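You operate a simulated robot arm through the tools that you are given. There is no shell and no other tool.

You run a simulated robot arm. Do the job below in one go: nothing can be reset, and whatever is moved stays where it is left.

Task
Warm the glue to 60 C and brush a stripe on the fixture's left post.
Fine: brush only when the lamp is lit, leave the other post bare; put the narrow brush back, shut the lid, turn the warmer off. Set down upright: narrow brush. A coat counts when it lies all over at full strength: go over it till it gets no stronger.

Only the result counts: the job must be done as asked and must still hold three seconds after the hand-in. Knocking over, shifting, dropping, spilling or breaking anything else fails it. A push-on lid holds only when it is set on centred and level and pressed home; a screw cap is set on level and turned clockwise until tight.

Robot
A 6-joint arm with a four-finger gripper, fixed in place. Base frame: the origin is at the foot of the arm, x ahead of it, y to its left, z up; the work surface is at about z = 0.88. Lengths are in m, angles in degrees, forces in N, time in s.
With the tool pointing down near the work surface it reaches from about 0.28 to 0.7 m from the base axis. Its first joint turns from -166.0 to 166.0 degrees. Payload 3.43 kg.
Tool frame: the origin (TCP) lies between the finger pads and is the grasp point; the fingertips stand 0.03 m ahead of it; z points along the fingers, y is the line along which they close. The gripper opens to 0.12 m. The gripper's body begins 0.085 m behind the TCP.
Orientation is that of the tool frame in the base frame, as [roll, pitch, yaw] about the fixed x, y, z axes, in that order (R = Rz(yaw) Ry(pitch) Rx(roll)). With the fingers straight down and closing along the base's y, the tool's x points along the base's -x, its y along +y and its z along -z.

Tools
- The arm moves only by the tool step_arm. Its argument "rows" is a list of rows, each an object (a shift or turn left out is 0, a gripper value left out holds the last) with "xyz": the shift along the tool's x, y, z in units of 25 mm (1.0 is 25 mm), a list of three; "delta_rot": the turn, a rotation vector about the tool's x, y, z in units of 6 degrees (1.0 is 6 degrees), a list of three; "gripper": the opening, from 0 (shut) to 1 (fully open). In form: [{"xyz": [dx, dy, dz], "delta_rot": [ax, ay, az], "gripper": gripper}, ...]. A call has 1 to 20 rows; each row shifts and turns the commanded pose from where the row before left it, along the tool's axes as they then stand. A call with a number of a shift or a turn outside -1 to 1 is refused whole. Rows are played at 5 a second. More than 0.05 m and 8.6 degrees between two rows, or a gripper value outside its range, and nothing of the call is played. A pose out of reach is approached as far as the arm can. The call stops where the force on the tool passes 90 N (or 10 N more than at its start, if that is more) or the arm is blocked; 0.2 s more then pass. The fingers move at their own pace and stop on an object; they squeeze with about 36 N. The grip force told is the motor's: it shows also when the fingers shut on nothing. Time passes only in rows, and 0.2 s behind the last, so rows that do not move let the fingers close. The reply holds the time, the measured pose of the TCP, the force on the tool along the base axes, the opening and the grip force, in the units named above and with some noise, with the torque about the TCP (base axes, N m) and any sound that the robot's microphone picked up.
- Cameras (640 x 400 px; columns grow to the right, rows downward): "scene" is fixed at [0.2203, 0.6518, 1.698]; the picture's right is [-0.94, -0.33, 0.00], its down [-0.25, 0.72, -0.65] and it looks along [0.22, -0.61, -0.76] (base axes); focal length 332 px, centre (320, 200). "wrist" rides on the gripper at [0.071, -0.017, -0.121] in the tool frame; the picture's right is [0.23, 0.97, 0.00], its down [-0.81, 0.19, -0.55] and it looks along [-0.54, 0.13, 0.83] (tool axes); focal length 275 px, centre (320, 200). There is no depth. A picture from a camera that has moved, and an enlarged one, comes with that camera's place and axes in the base frame and with its lens.
- capture(camera): a new picture of that camera. It takes no simulated time.
- slide_trunk(by): slides the trunk up (or, below 0, down) by that many m; the arm rides with it, the base frame stays. It gives what a move gives, with no picture.
- zoom(camera, box): a new picture of the part [left, top, right, bottom] of that camera's present view, enlarged. It takes no simulated time.
- hand_in(): hands the job in; it is judged then, once.

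Places have to be worked out from the pictures, the camera data and where the tool is seen. Open the gripper and draw the arm clear of the work before you hand the job in, unless the task says otherwise.

The tools are called after "Call:" as a command line: name --argument value ..., lists and objects as JSON in quotes. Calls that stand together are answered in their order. step_arm: Moves the arm, as the interface text tells. Its arguments: {"type":"object","properties":{"rows":{"type":"array","items":{"type":"object","properties":{"xyz":{"type":"array","items":{"type":"number"}},"delta_rot":{"type":"array","items":{"type":"number"}},"gripper":{"type":"number"}}}}},"required":["rows"]} The other tools are called the same way: slide_trunk (by) slides the trunk up or down; capture (camera) takes a picture; zoom (camera, box) takes an enlarged picture of a part of a camera's view; hand_in () hands the job in.

At the start:

```text
time_s: 0.0
ee_pos: [0.5051, 0.0286, 1.2864]
tcp_rot: [180.0, 0.1, 179.9]
contact_force: [-0.2, 0.7, 0.0]
torque: [0.01, -0.01, 0.0]
grip_width: 0.1197
grasp_force: 0.1
trunk travel left (down, up): [-0.2, 0.24]
```

scene: 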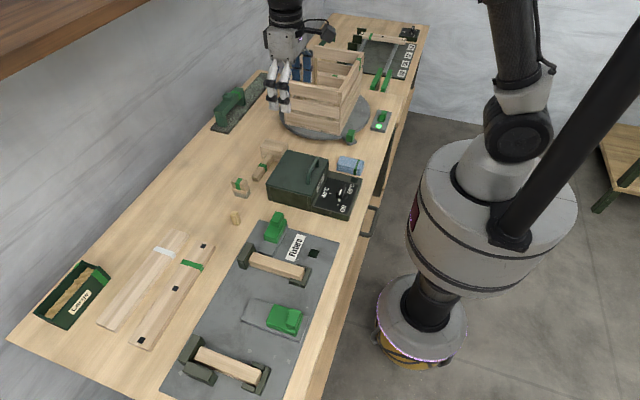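
wrist: 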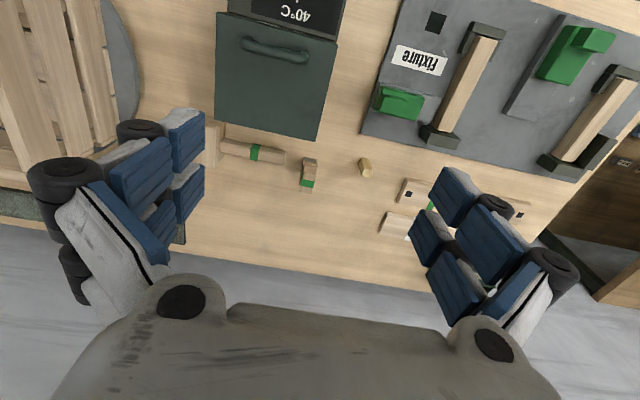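

The pictures show the bench with a warmer (dark green box with lid), a fixture plate with two posts, and brushes lying about. I zoom in to look at the details.

Call:
zoom --camera "scene" --box '[220, 120, 400, 232]'

Call:
zoom --camera "scene" --box '[160, 200, 360, 400]'

Call:
zoom --camera "wrist" --box '[180, 0, 420, 200]'

Call:
zoom --camera "wrist" --box '[360, 0, 640, 200]'

```text
3.56 times, centred on (310, 176) of scene
camera zoom: at [0.2203, 0.6518, 1.698], right [-0.94, -0.33, 0.0], down [-0.25, 0.72, -0.65], along [0.22, -0.61, -0.76], focal length 1180 px, centre (356, 285)
```

zoom: 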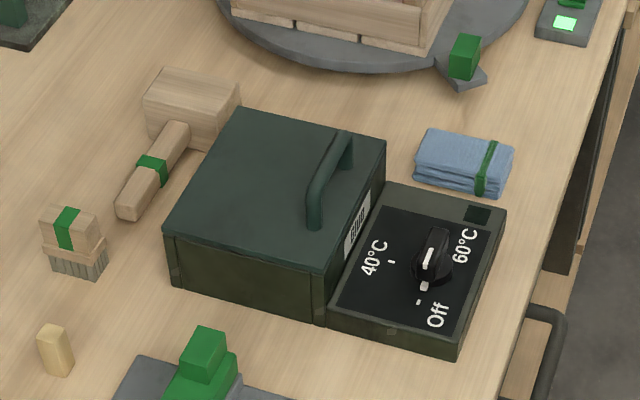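

```text
2.00 times, centred on (260, 300) of scene
camera zoom: at [0.2203, 0.6518, 1.698], right [-0.94, -0.33, 0.0], down [-0.25, 0.72, -0.65], along [0.22, -0.61, -0.76], focal length 664 px, centre (440, 0)
```

zoom: 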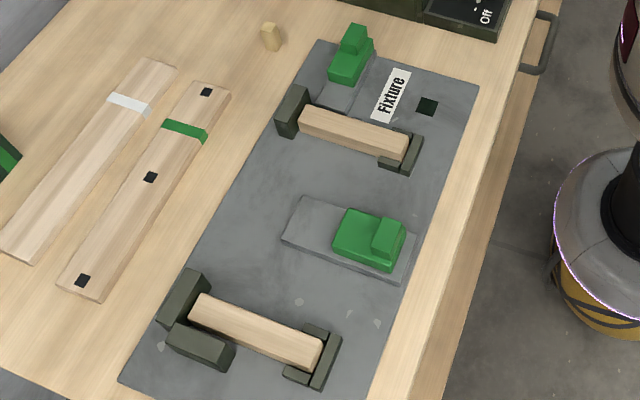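

```text
2.00 times, centred on (300, 100) of wrist
camera zoom: at [0.4348, 0.0131, 1.405], right [-0.23, 0.97, 0.0], down [0.81, 0.19, 0.55], along [0.54, 0.13, -0.83], focal length 551 px, centre (360, 400)
```

zoom: 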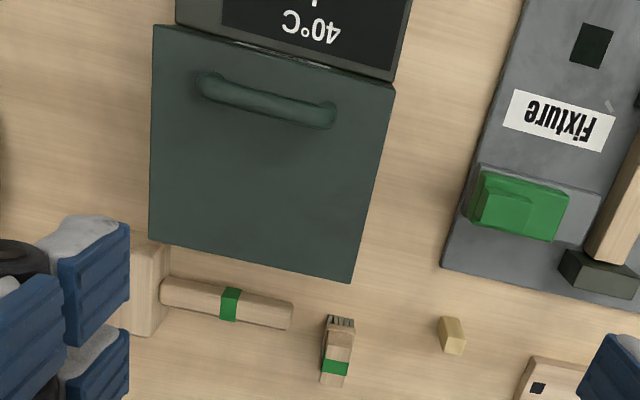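

```text
2.00 times, centred on (500, 100) of wrist
camera zoom: at [0.4348, 0.0131, 1.405], right [-0.23, 0.97, 0.0], down [0.81, 0.19, 0.55], along [0.54, 0.13, -0.83], focal length 551 px, centre (-40, 400)
```

zoom: 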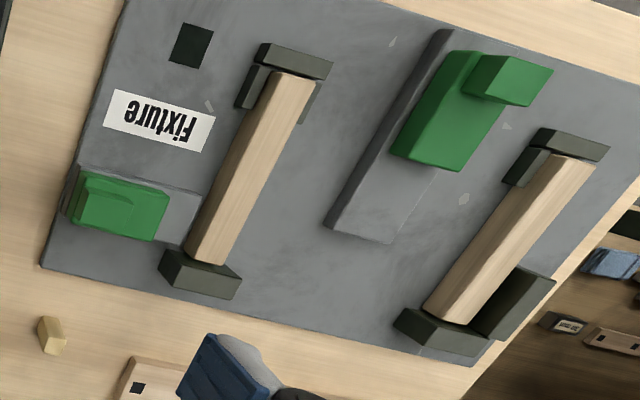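

I look closer at each remaining item: the labelled box at left, the strips, the tool pieces near the warmer, and the far end of the bench.

Call:
zoom --camera "scene" --box '[20, 240, 140, 340]'

Call:
zoom --camera "scene" --box '[220, 130, 300, 230]'

Call:
zoom --camera "scene" --box '[200, 20, 440, 150]'

Call:
zoom --camera "scene" --box '[300, 150, 380, 220]'

Call:
zoom --camera "wrist" --box '[180, 110, 400, 240]'

```text
4.00 times, centred on (80, 290) of scene
camera zoom: at [0.2203, 0.6518, 1.698], right [-0.94, -0.33, 0.0], down [-0.25, 0.72, -0.65], along [0.22, -0.61, -0.76], focal length 1328 px, centre (1280, -160)
```

zoom: 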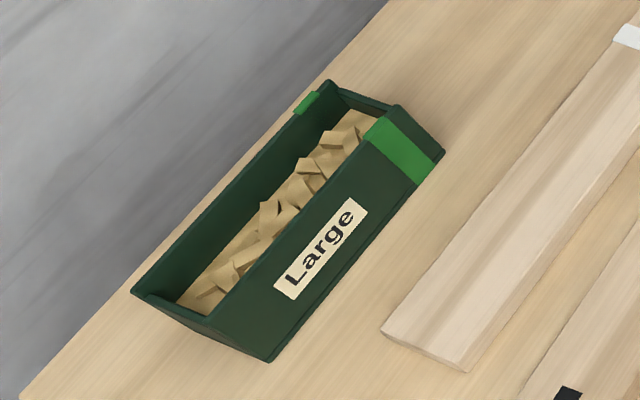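

```text
4.00 times, centred on (260, 180) of scene
camera zoom: at [0.2203, 0.6518, 1.698], right [-0.94, -0.33, 0.0], down [-0.25, 0.72, -0.65], along [0.22, -0.61, -0.76], focal length 1328 px, centre (560, 280)
```

zoom: 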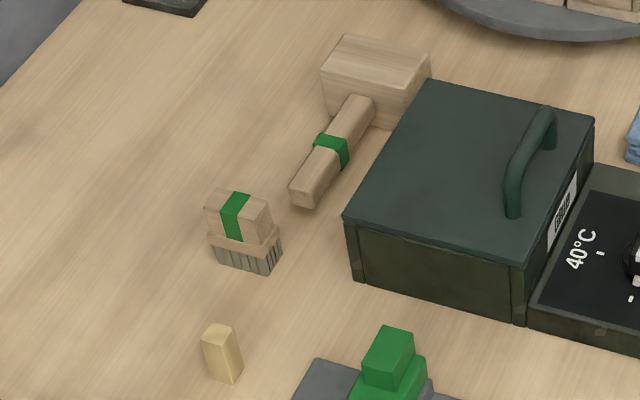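

```text
2.67 times, centred on (320, 85) of scene
camera zoom: at [0.2203, 0.6518, 1.698], right [-0.94, -0.33, 0.0], down [-0.25, 0.72, -0.65], along [0.22, -0.61, -0.76], focal length 885 px, centre (320, 507)
```

zoom: 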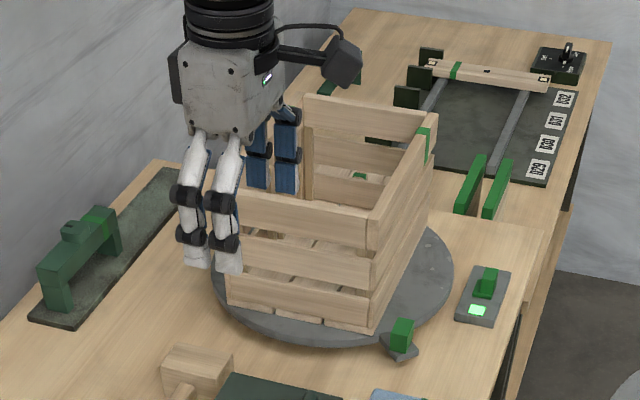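

```text
5.71 times, centred on (340, 185) of scene
camera zoom: at [0.2203, 0.6518, 1.698], right [-0.94, -0.33, 0.0], down [-0.25, 0.72, -0.65], along [0.22, -0.61, -0.76], focal length 1897 px, centre (206, 286)
```

zoom: 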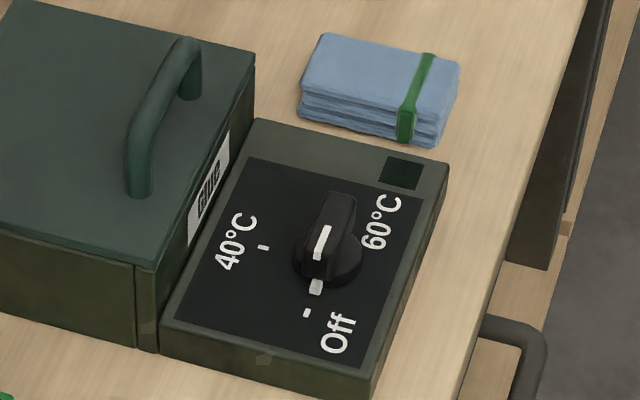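

```text
2.91 times, centred on (290, 175) of wrist
camera zoom: at [0.4348, 0.0131, 1.405], right [-0.23, 0.97, 0.0], down [0.81, 0.19, 0.55], along [0.54, 0.13, -0.83], focal length 801 px, centre (407, 273)
```

zoom: 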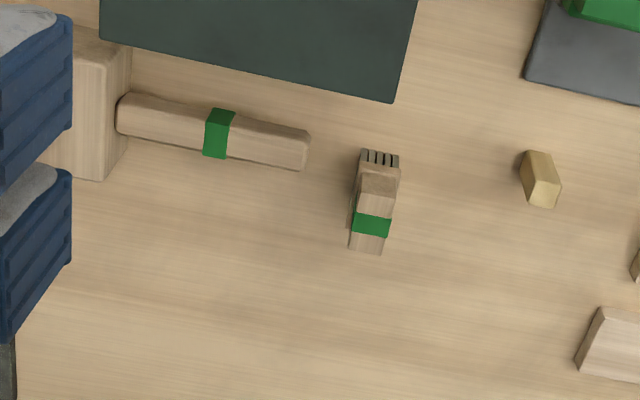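

The warmer's knob appears to stand near Off, and no ordinary narrow brush has shown itself yet besides the small one on the bench. I back the arm off toward the base to view the warmer and panel with the wrist camera.

Call:
step_arm --rows '[{"xyz": [1, 0, 0]}, {"xyz": [1, 0, 0]}, {"xyz": [1, 0, 0]}, {"xyz": [1, 0, 0]}, {"xyz": [1, 0, 0]}, {"xyz": [1, 0, 0]}, {"xyz": [0, 0, 0]}, {"xyz": [0, 0, 0]}]'

Call:
capture --camera "wrist"

Call:
capture --camera "scene"

```text
time_s: 1.8
ee_pos: [0.3558, 0.0295, 1.2841]
tcp_rot: [-180.0, 0.0, 180.0]
contact_force: [-0.9, 1.0, -0.2]
torque: [-0.01, -0.03, 0.03]
grip_width: 0.1198
grasp_force: 0.1
trunk travel left (down, up): [-0.2, 0.24]
```

```text
taken
camera wrist: at [0.2845, 0.0145, 1.4036], right [-0.23, 0.97, 0.0], down [0.81, 0.19, 0.55], along [0.54, 0.13, -0.83], focal length 275 px, centre (320, 200)
```

wrist: 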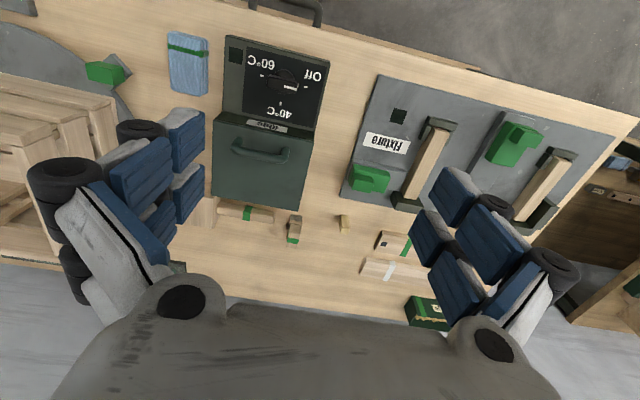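

```text
taken
```

scene: 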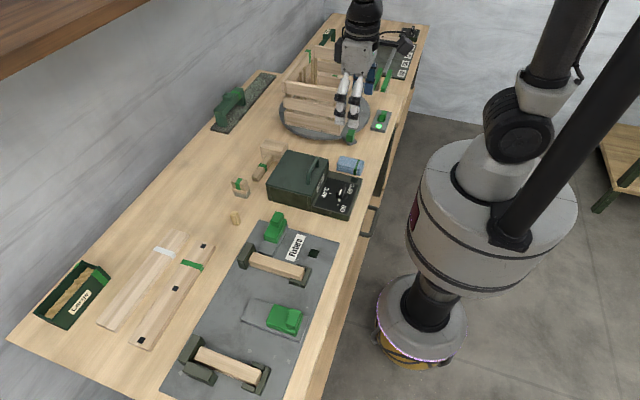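

Call:
zoom --camera "wrist" --box '[200, 20, 360, 140]'

Call:
zoom --camera "wrist" --box '[340, 70, 620, 230]'

Call:
zoom --camera "wrist" --box '[200, 180, 440, 330]'

```text
3.33 times, centred on (280, 80) of wrist
camera zoom: at [0.2845, 0.0145, 1.4036], right [-0.23, 0.97, 0.0], down [0.81, 0.19, 0.55], along [0.54, 0.13, -0.83], focal length 918 px, centre (453, 600)
```

zoom: 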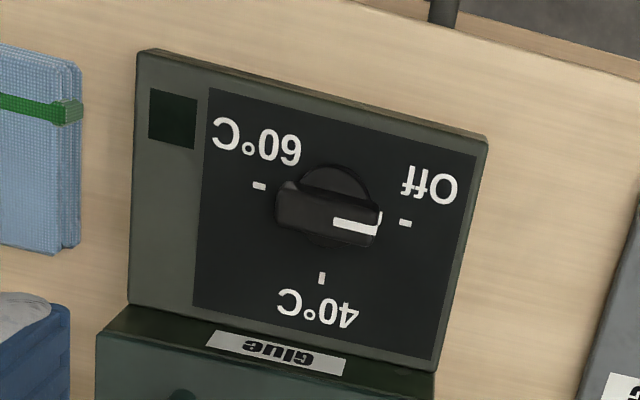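

```text
2.29 times, centred on (480, 150) of wrist
camera zoom: at [0.2845, 0.0145, 1.4036], right [-0.23, 0.97, 0.0], down [0.81, 0.19, 0.55], along [0.54, 0.13, -0.83], focal length 629 px, centre (-46, 314)
```

zoom: 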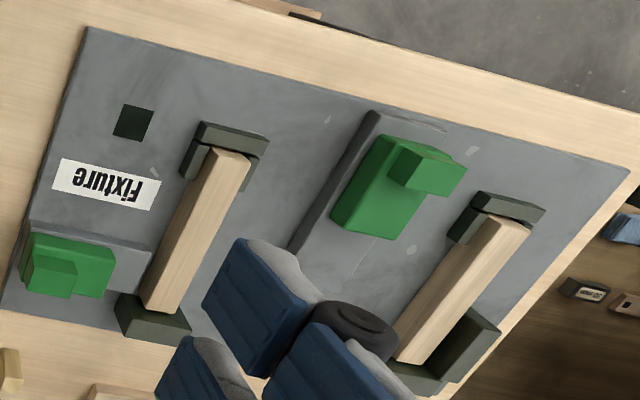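

```text
2.67 times, centred on (320, 255) of wrist
camera zoom: at [0.2845, 0.0145, 1.4036], right [-0.23, 0.97, 0.0], down [0.81, 0.19, 0.55], along [0.54, 0.13, -0.83], focal length 734 px, centre (320, 53)
```

zoom: 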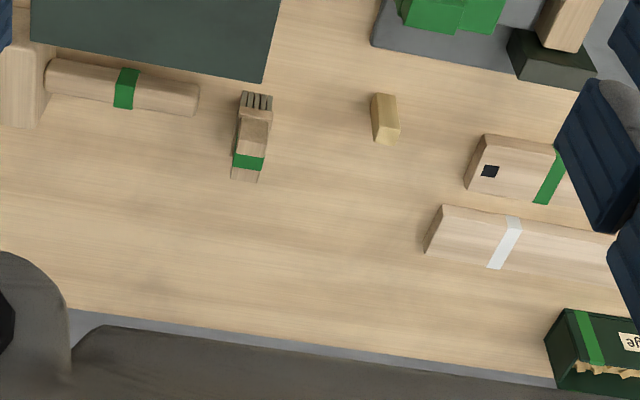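

The panel reads Off on the robot's left, 40 °C at the top and 60 °C on the right, with the pointer at Off, so I need a half turn clockwise. I judge the knob at about (0.388, -0.023, 0.91) and turn the gripper −90° so the fingers will close across the knob's bar.

Call:
step_arm --rows '[{"xyz": [0, 0, 0.4], "delta_rot": [0, 0, -1], "gripper": 0.45}, {"xyz": [0, 0, 0.4], "delta_rot": [0, 0, -1]}, {"xyz": [0, 0, 0.4], "delta_rot": [0, 0, -1]}, {"xyz": [0, 0, 0.4], "delta_rot": [0, 0, -1]}, {"xyz": [0, 0, 0.4], "delta_rot": [0, 0, -1]}, {"xyz": [0, 0, 0.4], "delta_rot": [0, 0, -1]}, {"xyz": [0, 0, 0.4], "delta_rot": [0, 0, -1]}, {"xyz": [0, 0, 0.4], "delta_rot": [0, 0, -1]}, {"xyz": [0, 0, 0.4], "delta_rot": [0, 0, -1]}, {"xyz": [0, 0, 0.4], "delta_rot": [0, 0, -1]}, {"xyz": [0, 0, 0.4], "delta_rot": [0, 0, -1]}, {"xyz": [0, 0, 0.4], "delta_rot": [0, 0, -1]}, {"xyz": [0, 0, 0.4], "delta_rot": [0, 0, -1]}, {"xyz": [0, 0, 0.4], "delta_rot": [0, 0, -1]}, {"xyz": [0, 0, 0.4], "delta_rot": [0, 0, -1]}, {"xyz": [0.7, -0.43, 0]}, {"xyz": [0.7, -0.43, 0]}, {"xyz": [0.7, -0.43, 0]}, {"xyz": [0, 0, 0]}]'

Call:
capture --camera "wrist"

Call:
capture --camera "scene"

```text
time_s: 5.8
ee_pos: [0.3884, -0.0222, 1.1351]
tcp_rot: [-180.0, 0.1, -89.9]
contact_force: [0.0, 0.2, 0.1]
torque: [0.01, -0.01, -0.03]
grip_width: 0.0539
grasp_force: 0.1
trunk travel left (down, up): [-0.2, 0.24]
```

```text
taken
camera wrist: at [0.4047, -0.0937, 1.255], right [-0.97, -0.23, 0.0], down [-0.19, 0.81, 0.55], along [-0.13, 0.54, -0.83], focal length 275 px, centre (320, 200)
```

wrist: 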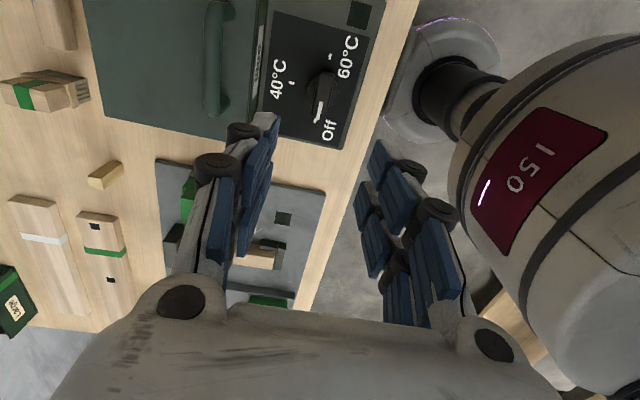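

```text
taken
```

scene: 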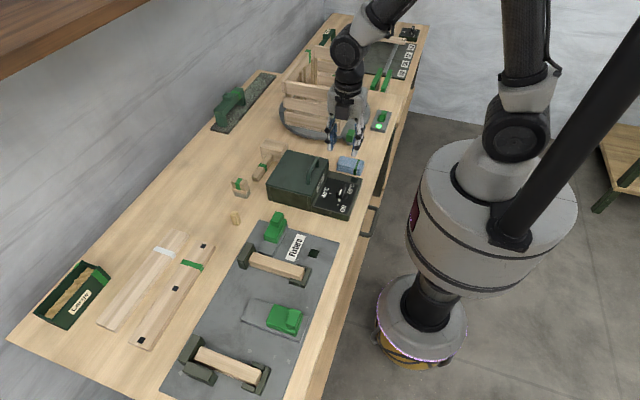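

The knob is in view below the fingers. I zoom on it to fix its centre.

Call:
zoom --camera "wrist" --box '[240, 0, 400, 160]'

```text
2.50 times, centred on (320, 80) of wrist
camera zoom: at [0.4047, -0.0937, 1.255], right [-0.97, -0.23, 0.0], down [-0.19, 0.81, 0.55], along [-0.13, 0.54, -0.83], focal length 688 px, centre (320, 500)
```

zoom: 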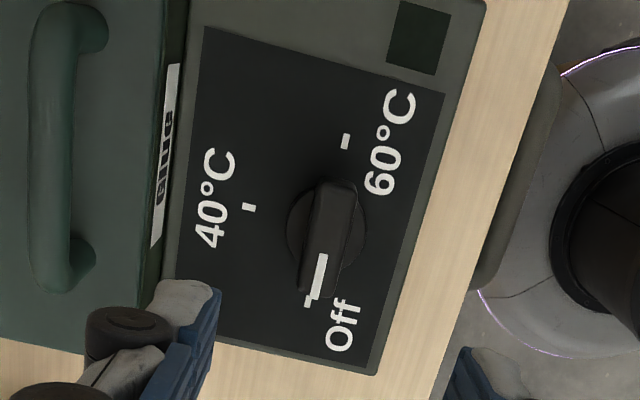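

From both views the dial centre comes to (0.385, -0.022), panel at z≈0.91 and knob top near 0.944. I go down with the fingers astride the knob bar, watching for contact.

Call:
step_arm --rows '[{"xyz": [0, 0.136, 1]}, {"xyz": [0, 0, 1]}, {"xyz": [0, 0, 1]}, {"xyz": [0, 0, 1]}, {"xyz": [0, 0, 1]}, {"xyz": [0, 0, 1]}, {"xyz": [0, 0, 0.6]}, {"xyz": [0, 0, 0.6]}, {"xyz": [0, 0, 0]}]'

Call:
capture --camera "wrist"

Call:
zoom --camera "scene" --box '[280, 130, 400, 230]'

```text
time_s: 7.8
ee_pos: [0.3821, -0.0255, 0.9548]
tcp_rot: [-180.0, 0.0, -90.0]
contact_force: [0.3, 0.1, 0.3]
torque: [0.0, -0.01, -0.02]
grip_width: 0.054
grasp_force: 0.0
trunk travel left (down, up): [-0.2, 0.24]
```

```text
taken
camera wrist: at [0.4006, -0.0953, 1.0747], right [-0.97, -0.23, 0.0], down [-0.19, 0.81, 0.55], along [-0.13, 0.54, -0.83], focal length 275 px, centre (320, 200)
```

wrist: 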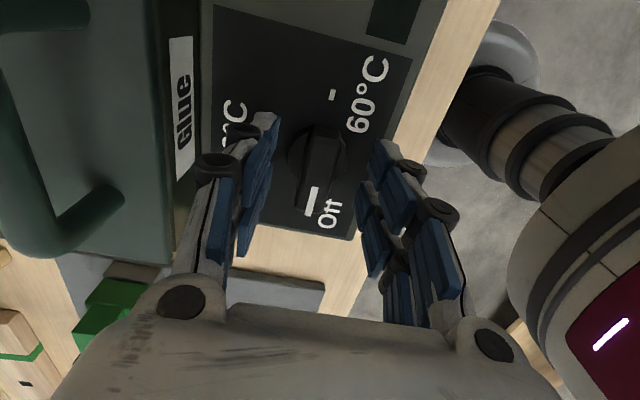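

```text
4.00 times, centred on (340, 180) of scene
camera zoom: at [0.2203, 0.6518, 1.698], right [-0.94, -0.33, 0.0], down [-0.25, 0.72, -0.65], along [0.22, -0.61, -0.76], focal length 1328 px, centre (240, 280)
```

zoom: 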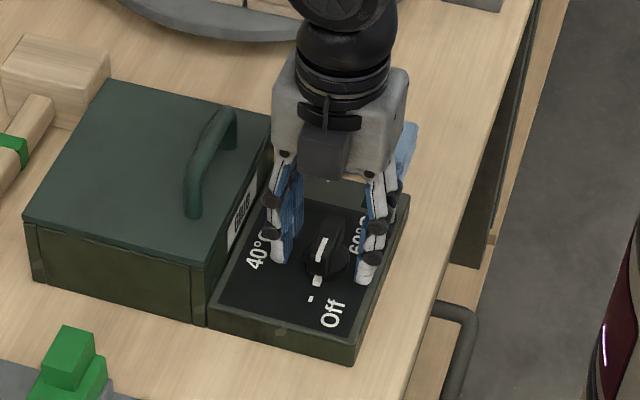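

The fingers straddle the knob bar evenly. I close on it.

Call:
step_arm --rows '[{"xyz": [0, 0, 0], "gripper": 0}, {"xyz": [0, 0, 0]}, {"xyz": [0, 0, 0]}, {"xyz": [0, 0, 0]}, {"xyz": [0, 0, 0]}]'

Call:
capture --camera "wrist"

```text
time_s: 9.0
ee_pos: [0.3845, -0.0257, 0.9556]
tcp_rot: [-179.9, 0.0, -90.0]
contact_force: [7.4, 0.2, 1.4]
torque: [-0.12, -0.34, -0.01]
grip_width: 0.0178
grasp_force: 44.7
trunk travel left (down, up): [-0.2, 0.24]
```

```text
taken
camera wrist: at [0.4019, -0.0953, 1.0749], right [-0.97, -0.23, 0.0], down [-0.19, 0.81, 0.55], along [-0.13, 0.54, -0.83], focal length 275 px, centre (320, 200)
```

wrist: 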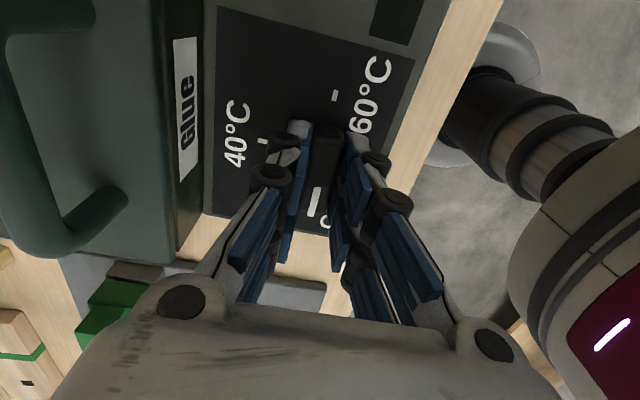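

The knob is held at 17.8 mm. I begin turning it clockwise and check that it follows.

Call:
step_arm --rows '[{"delta_rot": [0, 0, 1]}, {"delta_rot": [0, 0, 1]}, {"delta_rot": [0, 0, 1]}, {"delta_rot": [0, 0, 1]}, {"delta_rot": [0, 0, 1]}, {"delta_rot": [0, 0, 1]}, {"delta_rot": [0, 0, 0]}]'

Call:
capture --camera "wrist"

```text
time_s: 10.6
ee_pos: [0.3848, -0.0232, 0.9553]
tcp_rot: [179.9, 0.1, -126.1]
contact_force: [4.7, -12.4, 17.8]
torque: [-1.27, 0.6, -0.04]
grip_width: 0.0178
grasp_force: 45.0
trunk travel left (down, up): [-0.2, 0.24]
```

```text
taken
camera wrist: at [0.3566, -0.0917, 1.0748], right [-0.92, 0.39, 0.0], down [0.32, 0.77, 0.55], along [0.22, 0.51, -0.83], focal length 275 px, centre (320, 200)
```

wrist: 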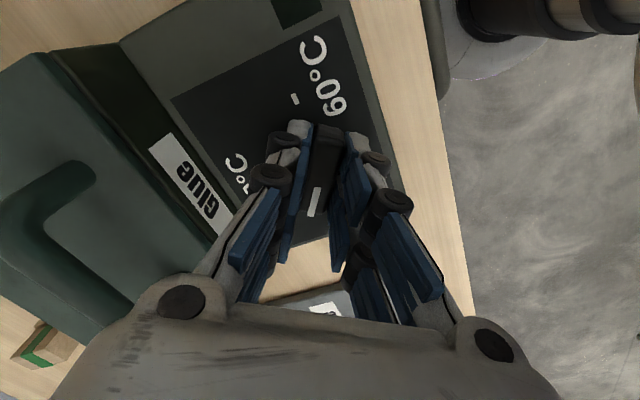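

The pointer turns with the gripper. I continue clockwise toward 60 °C.

Call:
step_arm --rows '[{"delta_rot": [0, 0, 1]}, {"delta_rot": [0, 0, 1]}, {"delta_rot": [0, 0, 1]}, {"delta_rot": [0, 0, 1]}, {"delta_rot": [0, 0, 1]}, {"delta_rot": [0, 0, 1]}, {"delta_rot": [0, 0, 1]}, {"delta_rot": [0, 0, 1]}, {"delta_rot": [0, 0, 1]}, {"delta_rot": [0, 0, 1]}, {"delta_rot": [0, 0, 1]}, {"delta_rot": [0, 0, 1]}, {"delta_rot": [0, 0, 0]}]'

Call:
capture --camera "wrist"

```text
time_s: 13.4
ee_pos: [0.3848, -0.025, 0.9552]
tcp_rot: [179.9, -0.1, 161.9]
contact_force: [6.4, -12.6, -6.9]
torque: [0.1, 1.08, -0.01]
grip_width: 0.018
grasp_force: 45.1
trunk travel left (down, up): [-0.2, 0.24]
```

```text
taken
camera wrist: at [0.312, -0.0176, 1.075], right [0.08, 1.0, 0.0], down [0.83, -0.07, 0.55], along [0.55, -0.05, -0.83], focal length 275 px, centre (320, 200)
```

wrist: 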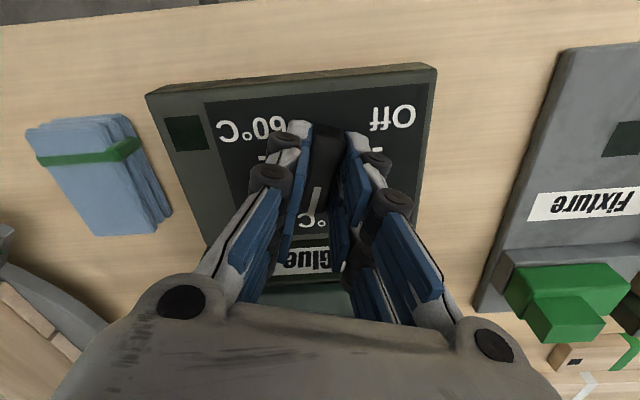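

Past 40 °C now at 108° of turn; 72° remain.

Call:
step_arm --rows '[{"delta_rot": [0, 0, 1]}, {"delta_rot": [0, 0, 1]}, {"delta_rot": [0, 0, 1]}, {"delta_rot": [0, 0, 1]}, {"delta_rot": [0, 0, 1]}, {"delta_rot": [0, 0, 1]}, {"delta_rot": [0, 0, 1]}, {"delta_rot": [0, 0, 1]}, {"delta_rot": [0, 0, 1]}, {"delta_rot": [0, 0, 1]}, {"delta_rot": [0, 0, 1]}, {"delta_rot": [0, 0, 1]}, {"delta_rot": [0, 0, 0]}]'

Call:
capture --camera "wrist"

Call:
zoom --camera "scene" --box '[280, 130, 400, 230]'

```text
time_s: 16.2
ee_pos: [0.3852, -0.0251, 0.9559]
tcp_rot: [-180.0, 0.0, 89.9]
contact_force: [-0.1, -8.9, -7.9]
torque: [-0.12, 0.1, 0.06]
grip_width: 0.0181
grasp_force: 45.2
trunk travel left (down, up): [-0.2, 0.24]
```

```text
taken
camera wrist: at [0.3687, 0.0479, 1.0751], right [0.97, 0.23, 0.0], down [0.19, -0.81, 0.55], along [0.13, -0.54, -0.83], focal length 275 px, centre (320, 200)
```

wrist: 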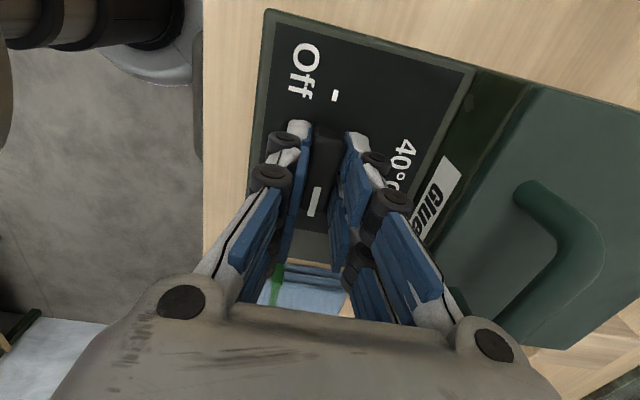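

```text
4.00 times, centred on (340, 180) of scene
camera zoom: at [0.2203, 0.6518, 1.698], right [-0.94, -0.33, 0.0], down [-0.25, 0.72, -0.65], along [0.22, -0.61, -0.76], focal length 1328 px, centre (240, 280)
```

zoom: 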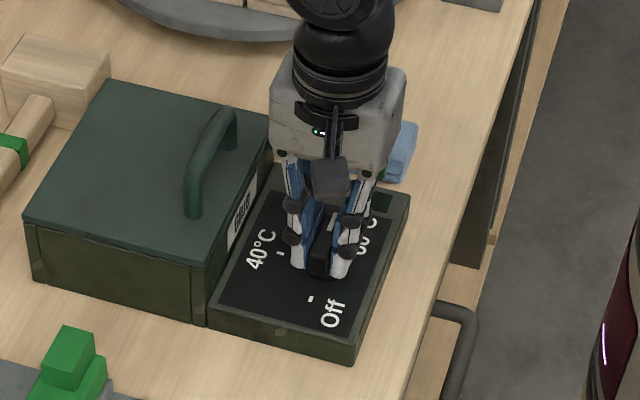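

The knob has turned half around with the pointer now at the 60 °C side. I open the fingers and rise to check the knob and the lamp.

Call:
step_arm --rows '[{"xyz": [0, 0, 0], "gripper": 0.45}, {"xyz": [0, 0, 0]}, {"xyz": [0, 0, 0]}, {"xyz": [0, 0, -1]}, {"xyz": [0, 0, -1]}, {"xyz": [0, 0, -1]}, {"xyz": [0, 0, -1]}, {"xyz": [0, 0, -1]}, {"xyz": [0, 0, -1]}, {"xyz": [0, 0, -1]}, {"xyz": [0, 0, 0]}]'

Call:
capture --camera "wrist"

Call:
zoom --camera "scene" --box '[280, 130, 400, 230]'

```text
time_s: 18.6
ee_pos: [0.3837, -0.0251, 1.1288]
tcp_rot: [180.0, 0.0, 90.0]
contact_force: [-0.2, 0.3, 0.5]
torque: [-0.05, -0.01, 0.04]
grip_width: 0.0541
grasp_force: 0.1
trunk travel left (down, up): [-0.2, 0.24]
```

```text
taken
camera wrist: at [0.3683, 0.0477, 1.2492], right [0.97, 0.23, 0.0], down [0.19, -0.81, 0.55], along [0.13, -0.54, -0.83], focal length 275 px, centre (320, 200)
```

wrist: 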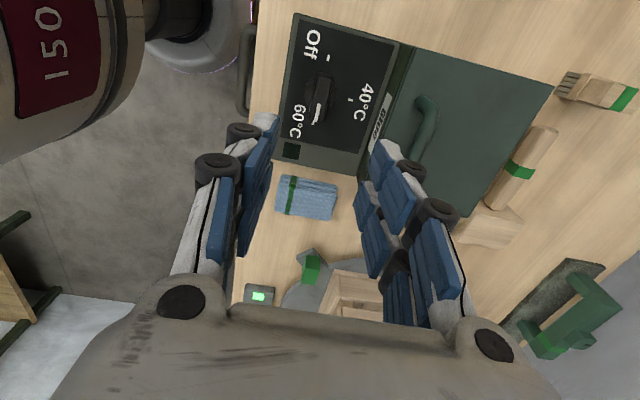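

```text
4.00 times, centred on (340, 180) of scene
camera zoom: at [0.2203, 0.6518, 1.698], right [-0.94, -0.33, 0.0], down [-0.25, 0.72, -0.65], along [0.22, -0.61, -0.76], focal length 1328 px, centre (240, 280)
```

zoom: 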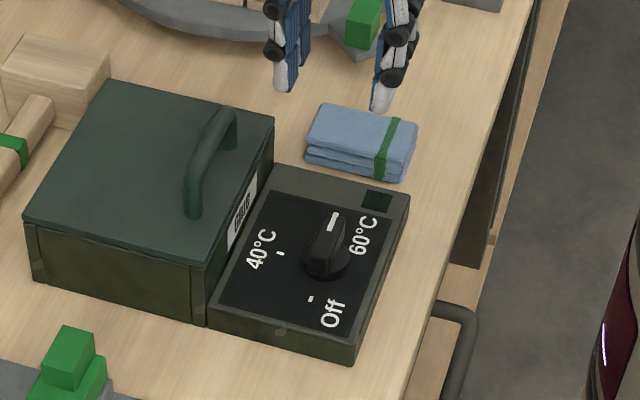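

The knob points at 60 °C and the lamp square is still dark while it heats. I zoom to check the pointer alignment and the box edges for a hinge.

Call:
zoom --camera "wrist" --box '[270, 0, 430, 170]'

Call:
zoom --camera "wrist" --box '[360, 30, 640, 250]'

Call:
zoom --camera "scene" --box '[255, 140, 335, 220]'

```text
2.35 times, centred on (350, 85) of wrist
camera zoom: at [0.3683, 0.0477, 1.2492], right [0.97, 0.23, 0.0], down [0.19, -0.81, 0.55], along [0.13, -0.54, -0.83], focal length 648 px, centre (249, 471)
```

zoom: 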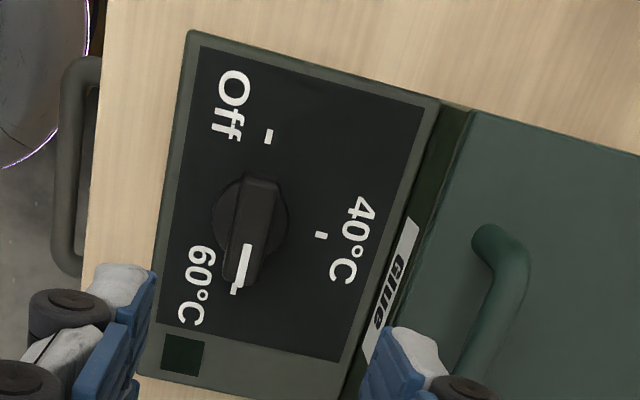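

```text
1.82 times, centred on (500, 140) of wrist
camera zoom: at [0.3683, 0.0477, 1.2492], right [0.97, 0.23, 0.0], down [0.19, -0.81, 0.55], along [0.13, -0.54, -0.83], focal length 500 px, centre (-7, 309)
```

zoom: 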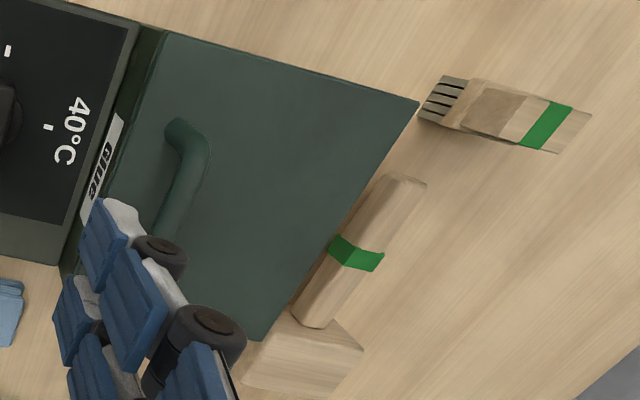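

```text
5.00 times, centred on (295, 180) of scene
camera zoom: at [0.2203, 0.6518, 1.698], right [-0.94, -0.33, 0.0], down [-0.25, 0.72, -0.65], along [0.22, -0.61, -0.76], focal length 1660 px, centre (445, 300)
```

zoom: 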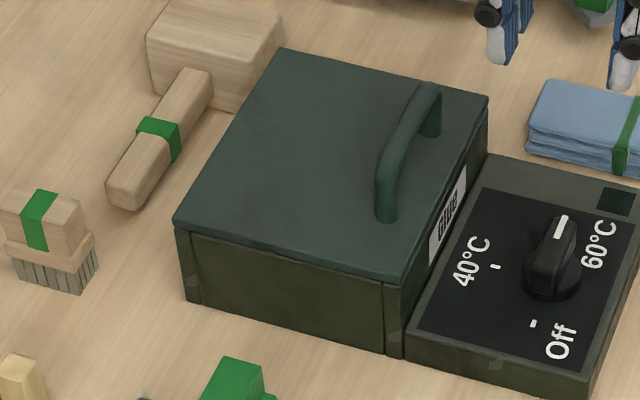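

Pointer sits right on the 60 °C tick. The lid's handle bar lies at about (0.489, -0.038, 0.98) near the front edge of a lid spanning x 0.461–0.615, so it is probably hinged at the back. I move over the handle with fingers closing along x.

Call:
step_arm --rows '[{"xyz": [-0.13, 1, 0]}, {"xyz": [-0.13, 1, 0]}, {"xyz": [-0.13, 1, 0]}, {"xyz": [-0.13, 1, 0]}, {"xyz": [0, 0.2, 0.5]}, {"xyz": [0, 0, 0.5]}, {"xyz": [0, 0, 0.5]}, {"xyz": [0, 0, 0.5]}, {"xyz": [0, 0, 0]}, {"xyz": [0, 0, 0]}]'

Call:
capture --camera "wrist"

Call:
zoom --camera "scene" --box '[255, 110, 375, 220]'

```text
time_s: 20.8
ee_pos: [0.4913, -0.0366, 1.0795]
tcp_rot: [180.0, 0.0, 90.0]
contact_force: [-0.6, 0.2, 0.7]
torque: [-0.02, 0.0, -0.02]
grip_width: 0.0541
grasp_force: 0.2
trunk travel left (down, up): [-0.2, 0.24]
```

```text
taken
camera wrist: at [0.4739, 0.0365, 1.1998], right [0.97, 0.23, 0.0], down [0.19, -0.81, 0.55], along [0.13, -0.54, -0.83], focal length 275 px, centre (320, 200)
```

wrist: 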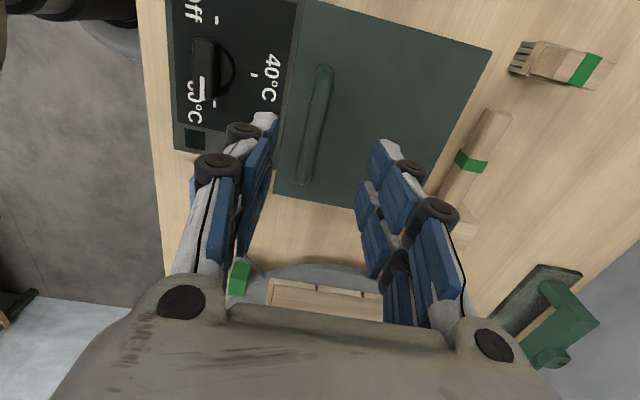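

```text
3.64 times, centred on (315, 165) of scene
camera zoom: at [0.2203, 0.6518, 1.698], right [-0.94, -0.33, 0.0], down [-0.25, 0.72, -0.65], along [0.22, -0.61, -0.76], focal length 1207 px, centre (338, 327)
```

zoom: 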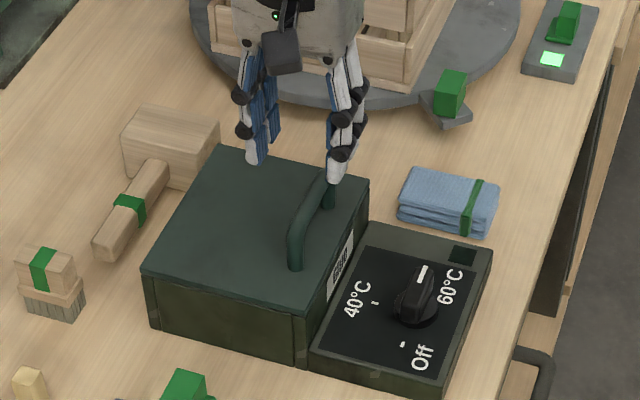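

The bar's middle works out to about (0.487, -0.036). I descend to z≈0.992 with the fingers on either side of it.

Call:
step_arm --rows '[{"xyz": [0, -0.12, 0.7]}, {"xyz": [0, 0, 0.7]}, {"xyz": [0, 0, 0.7]}, {"xyz": [0, 0, 0.7]}, {"xyz": [0, 0, 0.7]}, {"xyz": [0, 0, 0]}]'

Call:
capture --camera "wrist"

Call:
zoom --camera "scene" --box '[255, 110, 375, 220]'

```text
time_s: 22.2
ee_pos: [0.4878, -0.0349, 0.9922]
tcp_rot: [-180.0, 0.1, 90.0]
contact_force: [0.8, -0.5, -0.1]
torque: [0.0, -0.02, 0.04]
grip_width: 0.054
grasp_force: 0.0
trunk travel left (down, up): [-0.2, 0.24]
```

```text
taken
camera wrist: at [0.4708, 0.0375, 1.1126], right [0.97, 0.23, 0.0], down [0.19, -0.81, 0.55], along [0.13, -0.54, -0.83], focal length 275 px, centre (320, 200)
```

wrist: 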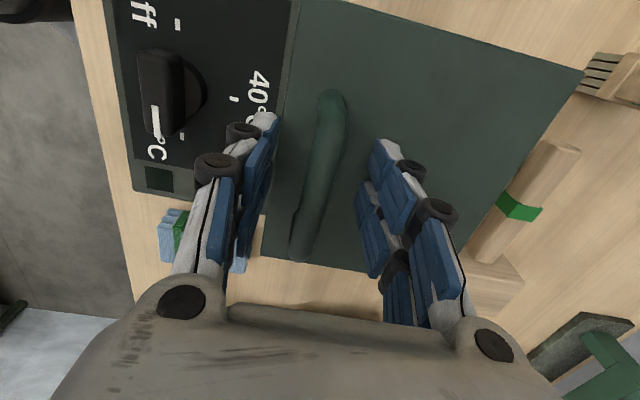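

```text
3.64 times, centred on (315, 165) of scene
camera zoom: at [0.2203, 0.6518, 1.698], right [-0.94, -0.33, 0.0], down [-0.25, 0.72, -0.65], along [0.22, -0.61, -0.76], focal length 1207 px, centre (338, 327)
```

zoom: 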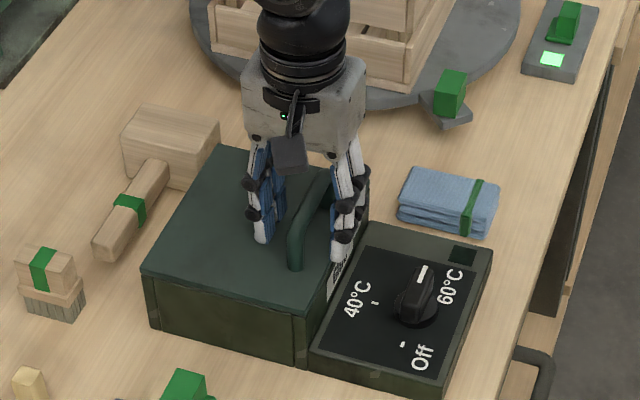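

The bar runs between the fingers. I close and then lift slightly to see how the lid moves.

Call:
step_arm --rows '[{"gripper": 0}, {}, {}, {}, {}]'

Call:
capture --camera "wrist"

```text
time_s: 23.4
ee_pos: [0.4844, -0.0351, 0.9924]
tcp_rot: [-179.9, 0.0, 90.0]
contact_force: [-12.1, 0.8, 2.5]
torque: [0.08, -0.14, -0.19]
grip_width: 0.0124
grasp_force: 42.5
trunk travel left (down, up): [-0.2, 0.24]
```

```text
taken
camera wrist: at [0.4692, 0.0374, 1.1129], right [0.97, 0.23, 0.0], down [0.19, -0.81, 0.55], along [0.13, -0.54, -0.83], focal length 275 px, centre (320, 200)
```

wrist: 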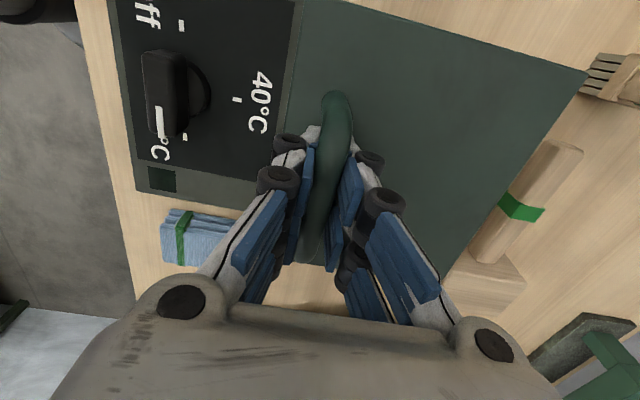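

The bar is held (12.4 mm). I lift along an arc about a presumed hinge at the back edge for 12° and check the forces.

Call:
step_arm --rows '[{"xyz": [0, 0.09, -0.27], "delta_rot": [0.25, 0, 0]}, {"xyz": [0, 0.09, -0.27], "delta_rot": [0.25, 0, 0]}, {"xyz": [0, 0.12, -0.26], "delta_rot": [0.25, 0, 0]}, {"xyz": [0, 0.12, -0.26], "delta_rot": [0.25, 0, 0]}, {}]'

Call:
zoom --camera "scene" --box '[255, 110, 375, 220]'

Call:
capture --camera "wrist"

```text
time_s: 24.6
ee_pos: [0.4964, -0.0368, 1.0194]
tcp_rot: [-174.1, 0.0, 90.1]
contact_force: [-11.7, 16.1, 4.5]
torque: [0.7, -0.01, -0.29]
grip_width: 0.0124
grasp_force: 42.8
trunk travel left (down, up): [-0.2, 0.24]
```

```text
3.64 times, centred on (315, 165) of scene
camera zoom: at [0.2203, 0.6518, 1.698], right [-0.94, -0.33, 0.0], down [-0.25, 0.72, -0.65], along [0.22, -0.61, -0.76], focal length 1207 px, centre (338, 327)
```

zoom: 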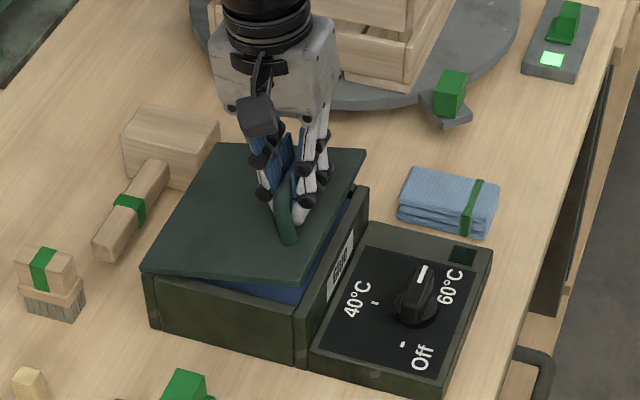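

```text
taken
camera wrist: at [0.4935, 0.0372, 1.141], right [0.97, 0.23, -0.1], down [0.25, -0.81, 0.53], along [0.04, -0.54, -0.84], focal length 275 px, centre (320, 200)
```

wrist: 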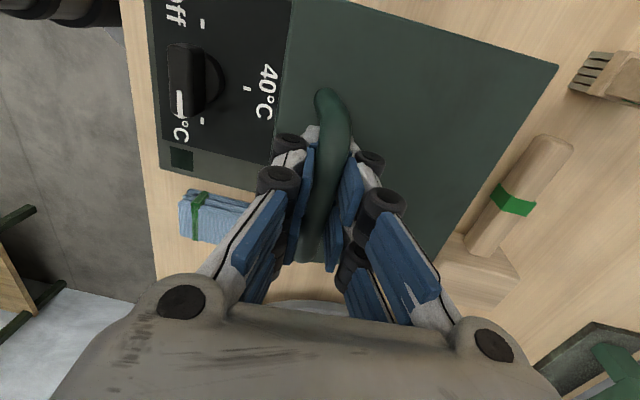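

The lid is hinged at the back as judged and swings up freely. I follow the arc to about 48° with the tool tilting partly along.

Call:
step_arm --rows '[{"xyz": [0, 0.123, -0.259], "delta_rot": [0.25, 0, 0]}, {"xyz": [0, 0.123, -0.259], "delta_rot": [0.25, 0, 0]}, {"xyz": [0, 0.138, -0.254], "delta_rot": [0.25, 0, 0]}, {"xyz": [0, 0.138, -0.254], "delta_rot": [0.25, 0, 0]}, {"xyz": [0, 0.152, -0.246], "delta_rot": [0.25, 0, 0]}, {"xyz": [0, 0.152, -0.246], "delta_rot": [0.25, 0, 0]}, {"xyz": [0, 0.164, -0.239], "delta_rot": [0.25, 0, 0]}, {"xyz": [0, 0.164, -0.239], "delta_rot": [0.25, 0, 0]}, {"xyz": [0, 0.176, -0.23], "delta_rot": [0.25, 0, 0]}, {"xyz": [0, 0.176, -0.23], "delta_rot": [0.25, 0, 0]}, {"xyz": [0, 0.188, -0.22], "delta_rot": [0.25, 0, 0]}, {"xyz": [0, 0.188, -0.22], "delta_rot": [0.25, 0, 0]}, {}]'

Call:
capture --camera "scene"

Call:
capture --camera "wrist"

```text
time_s: 27.4
ee_pos: [0.5612, -0.0355, 1.0752]
tcp_rot: [-156.0, 0.2, 90.0]
contact_force: [-0.1, -2.1, -6.8]
torque: [-0.92, 0.11, -0.31]
grip_width: 0.0124
grasp_force: 42.5
trunk travel left (down, up): [-0.2, 0.24]
```

```text
taken
```

scene: 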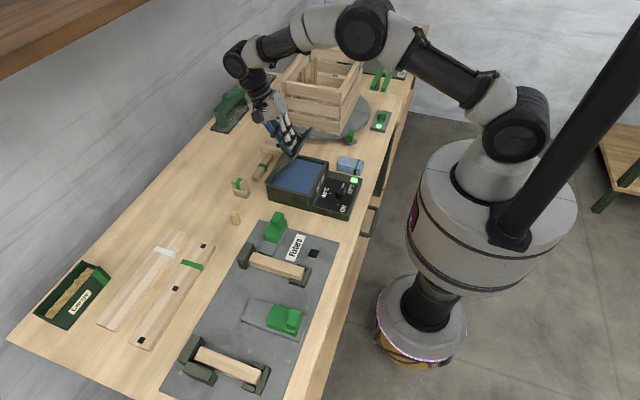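

```text
taken
camera wrist: at [0.5953, 0.0367, 1.1923], right [0.89, 0.23, -0.4], down [0.4, -0.81, 0.43], along [-0.22, -0.54, -0.81], focal length 275 px, centre (320, 200)
```

wrist: 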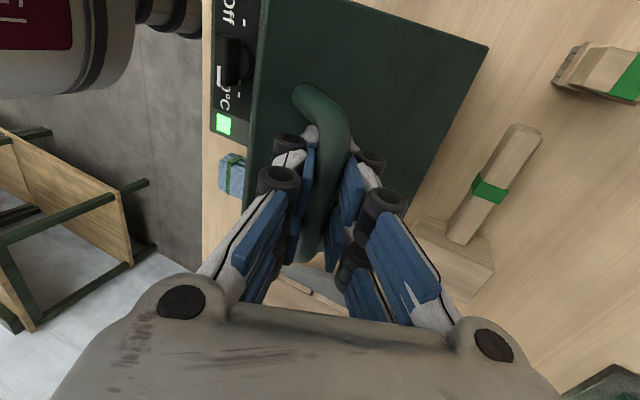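

The warmer lamp has lit green. I zoom in to see what lies inside the box.

Call:
zoom --camera "scene" --box '[225, 120, 385, 230]'

Call:
zoom --camera "scene" --box '[260, 150, 340, 210]'

```text
3.64 times, centred on (305, 175) of scene
camera zoom: at [0.2203, 0.6518, 1.698], right [-0.94, -0.33, 0.0], down [-0.25, 0.72, -0.65], along [0.22, -0.61, -0.76], focal length 1207 px, centre (374, 291)
```

zoom: 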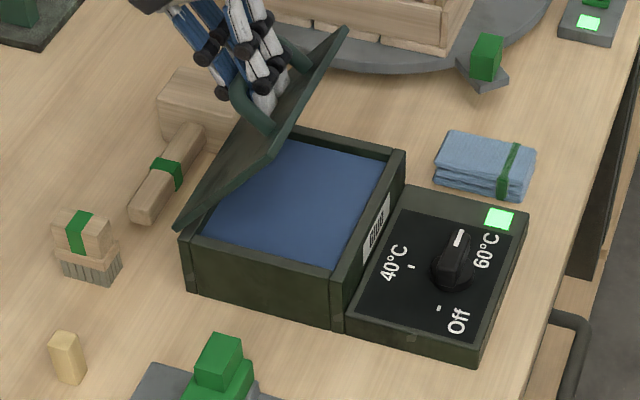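

```text
6.67 times, centred on (300, 180) of scene
camera zoom: at [0.2203, 0.6518, 1.698], right [-0.94, -0.33, 0.0], down [-0.25, 0.72, -0.65], along [0.22, -0.61, -0.76], focal length 2213 px, centre (453, 333)
```

zoom: 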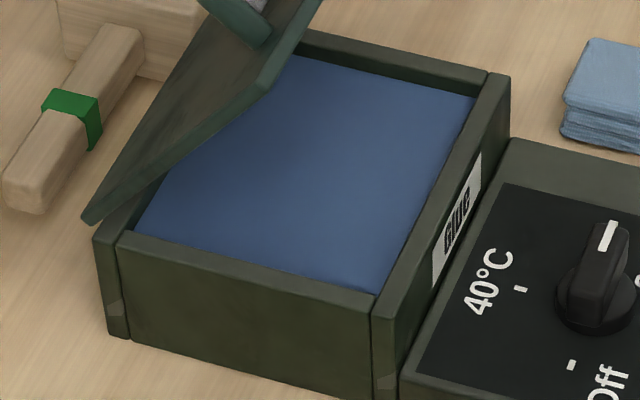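

The box is filled with blue glue near its rim, so the brush must be the small bristled one standing at the back of the bench. I continue swinging the lid open.

Call:
step_arm --rows '[{"xyz": [0, 0.189, -0.209]}, {"xyz": [0, 0.189, -0.209]}, {"xyz": [0, 0.212, -0.187]}, {"xyz": [0, 0.212, -0.187]}, {"xyz": [0, 0.229, -0.163]}, {"xyz": [0, 0.229, -0.163]}, {"xyz": [0, 0.246, -0.14]}, {"xyz": [0, 0.246, -0.14]}, {"xyz": [0, 0.26, -0.111]}, {"xyz": [0, 0.26, -0.111]}, {}]'

Call:
capture --camera "scene"

Call:
capture --camera "wrist"

```text
time_s: 29.8
ee_pos: [0.611, -0.0353, 1.0882]
tcp_rot: [-155.6, 0.0, 90.0]
contact_force: [-0.2, -4.5, -38.5]
torque: [-0.39, 0.22, -1.01]
grip_width: 0.0131
grasp_force: 43.7
out of reach, approached as far as the arm can: row 8, 9, 10
trunk travel left (down, up): [-0.2, 0.24]
```

```text
taken
```

scene: 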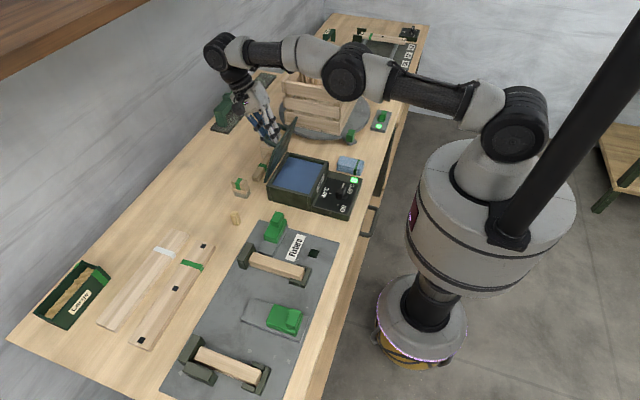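

```text
taken
camera wrist: at [0.646, 0.0366, 1.2042], right [0.89, 0.23, -0.4], down [0.4, -0.81, 0.42], along [-0.23, -0.54, -0.81], focal length 275 px, centre (320, 200)
```

wrist: 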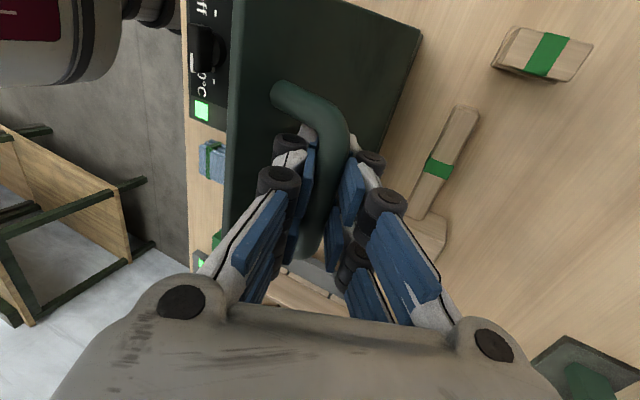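

The arm ran short of reach because of the tilt; the lid is at about 70°. I bring the tool back toward vertical while the handle pivots in the fingers.

Call:
step_arm --rows '[{"xyz": [0, -0.025, 0], "delta_rot": [-0.5, 0, 0]}, {"xyz": [0, -0.025, 0], "delta_rot": [-0.5, 0, 0]}, {"xyz": [0, -0.025, 0], "delta_rot": [-0.5, 0, 0]}, {"xyz": [0, -0.025, 0], "delta_rot": [-0.5, 0, 0]}, {"xyz": [0, -0.025, 0], "delta_rot": [-0.5, 0, 0]}, {"xyz": [0, -0.025, 0], "delta_rot": [-0.5, 0, 0]}, {}]'

Call:
zoom --camera "scene" --box '[205, 80, 365, 220]'

Call:
capture --camera "wrist"

```text
time_s: 31.4
ee_pos: [0.6088, -0.0364, 1.0906]
tcp_rot: [-173.7, 0.1, 90.0]
contact_force: [-0.7, 3.7, -30.4]
torque: [-0.4, 0.18, -1.41]
grip_width: 0.0131
grasp_force: 44.5
trunk travel left (down, up): [-0.2, 0.24]
```

```text
2.86 times, centred on (285, 150) of scene
camera zoom: at [0.2203, 0.6518, 1.698], right [-0.94, -0.33, 0.0], down [-0.25, 0.72, -0.65], along [0.22, -0.61, -0.76], focal length 949 px, centre (420, 343)
```

zoom: 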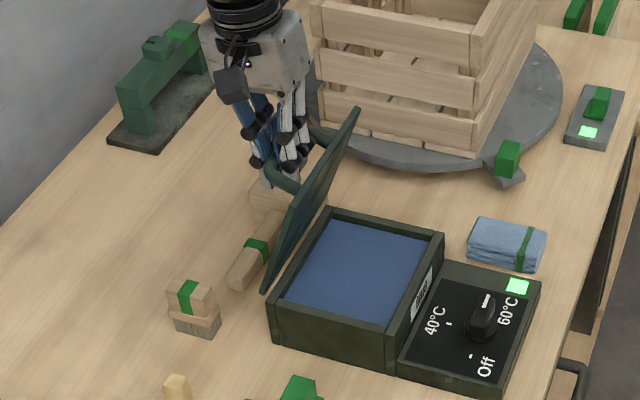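

```text
taken
camera wrist: at [0.6053, 0.0366, 1.2105], right [0.97, 0.23, -0.11], down [0.25, -0.81, 0.53], along [0.04, -0.54, -0.84], focal length 275 px, centre (320, 200)
```

wrist: 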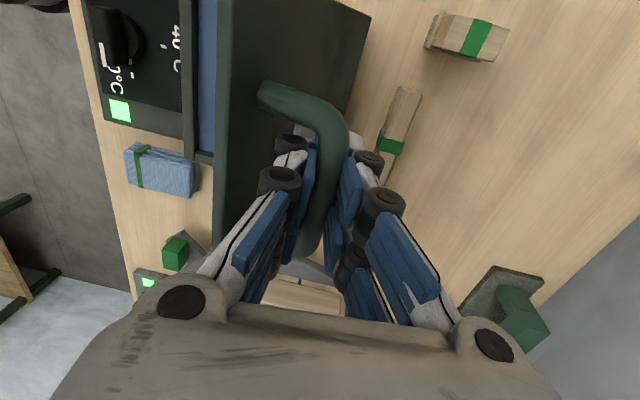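

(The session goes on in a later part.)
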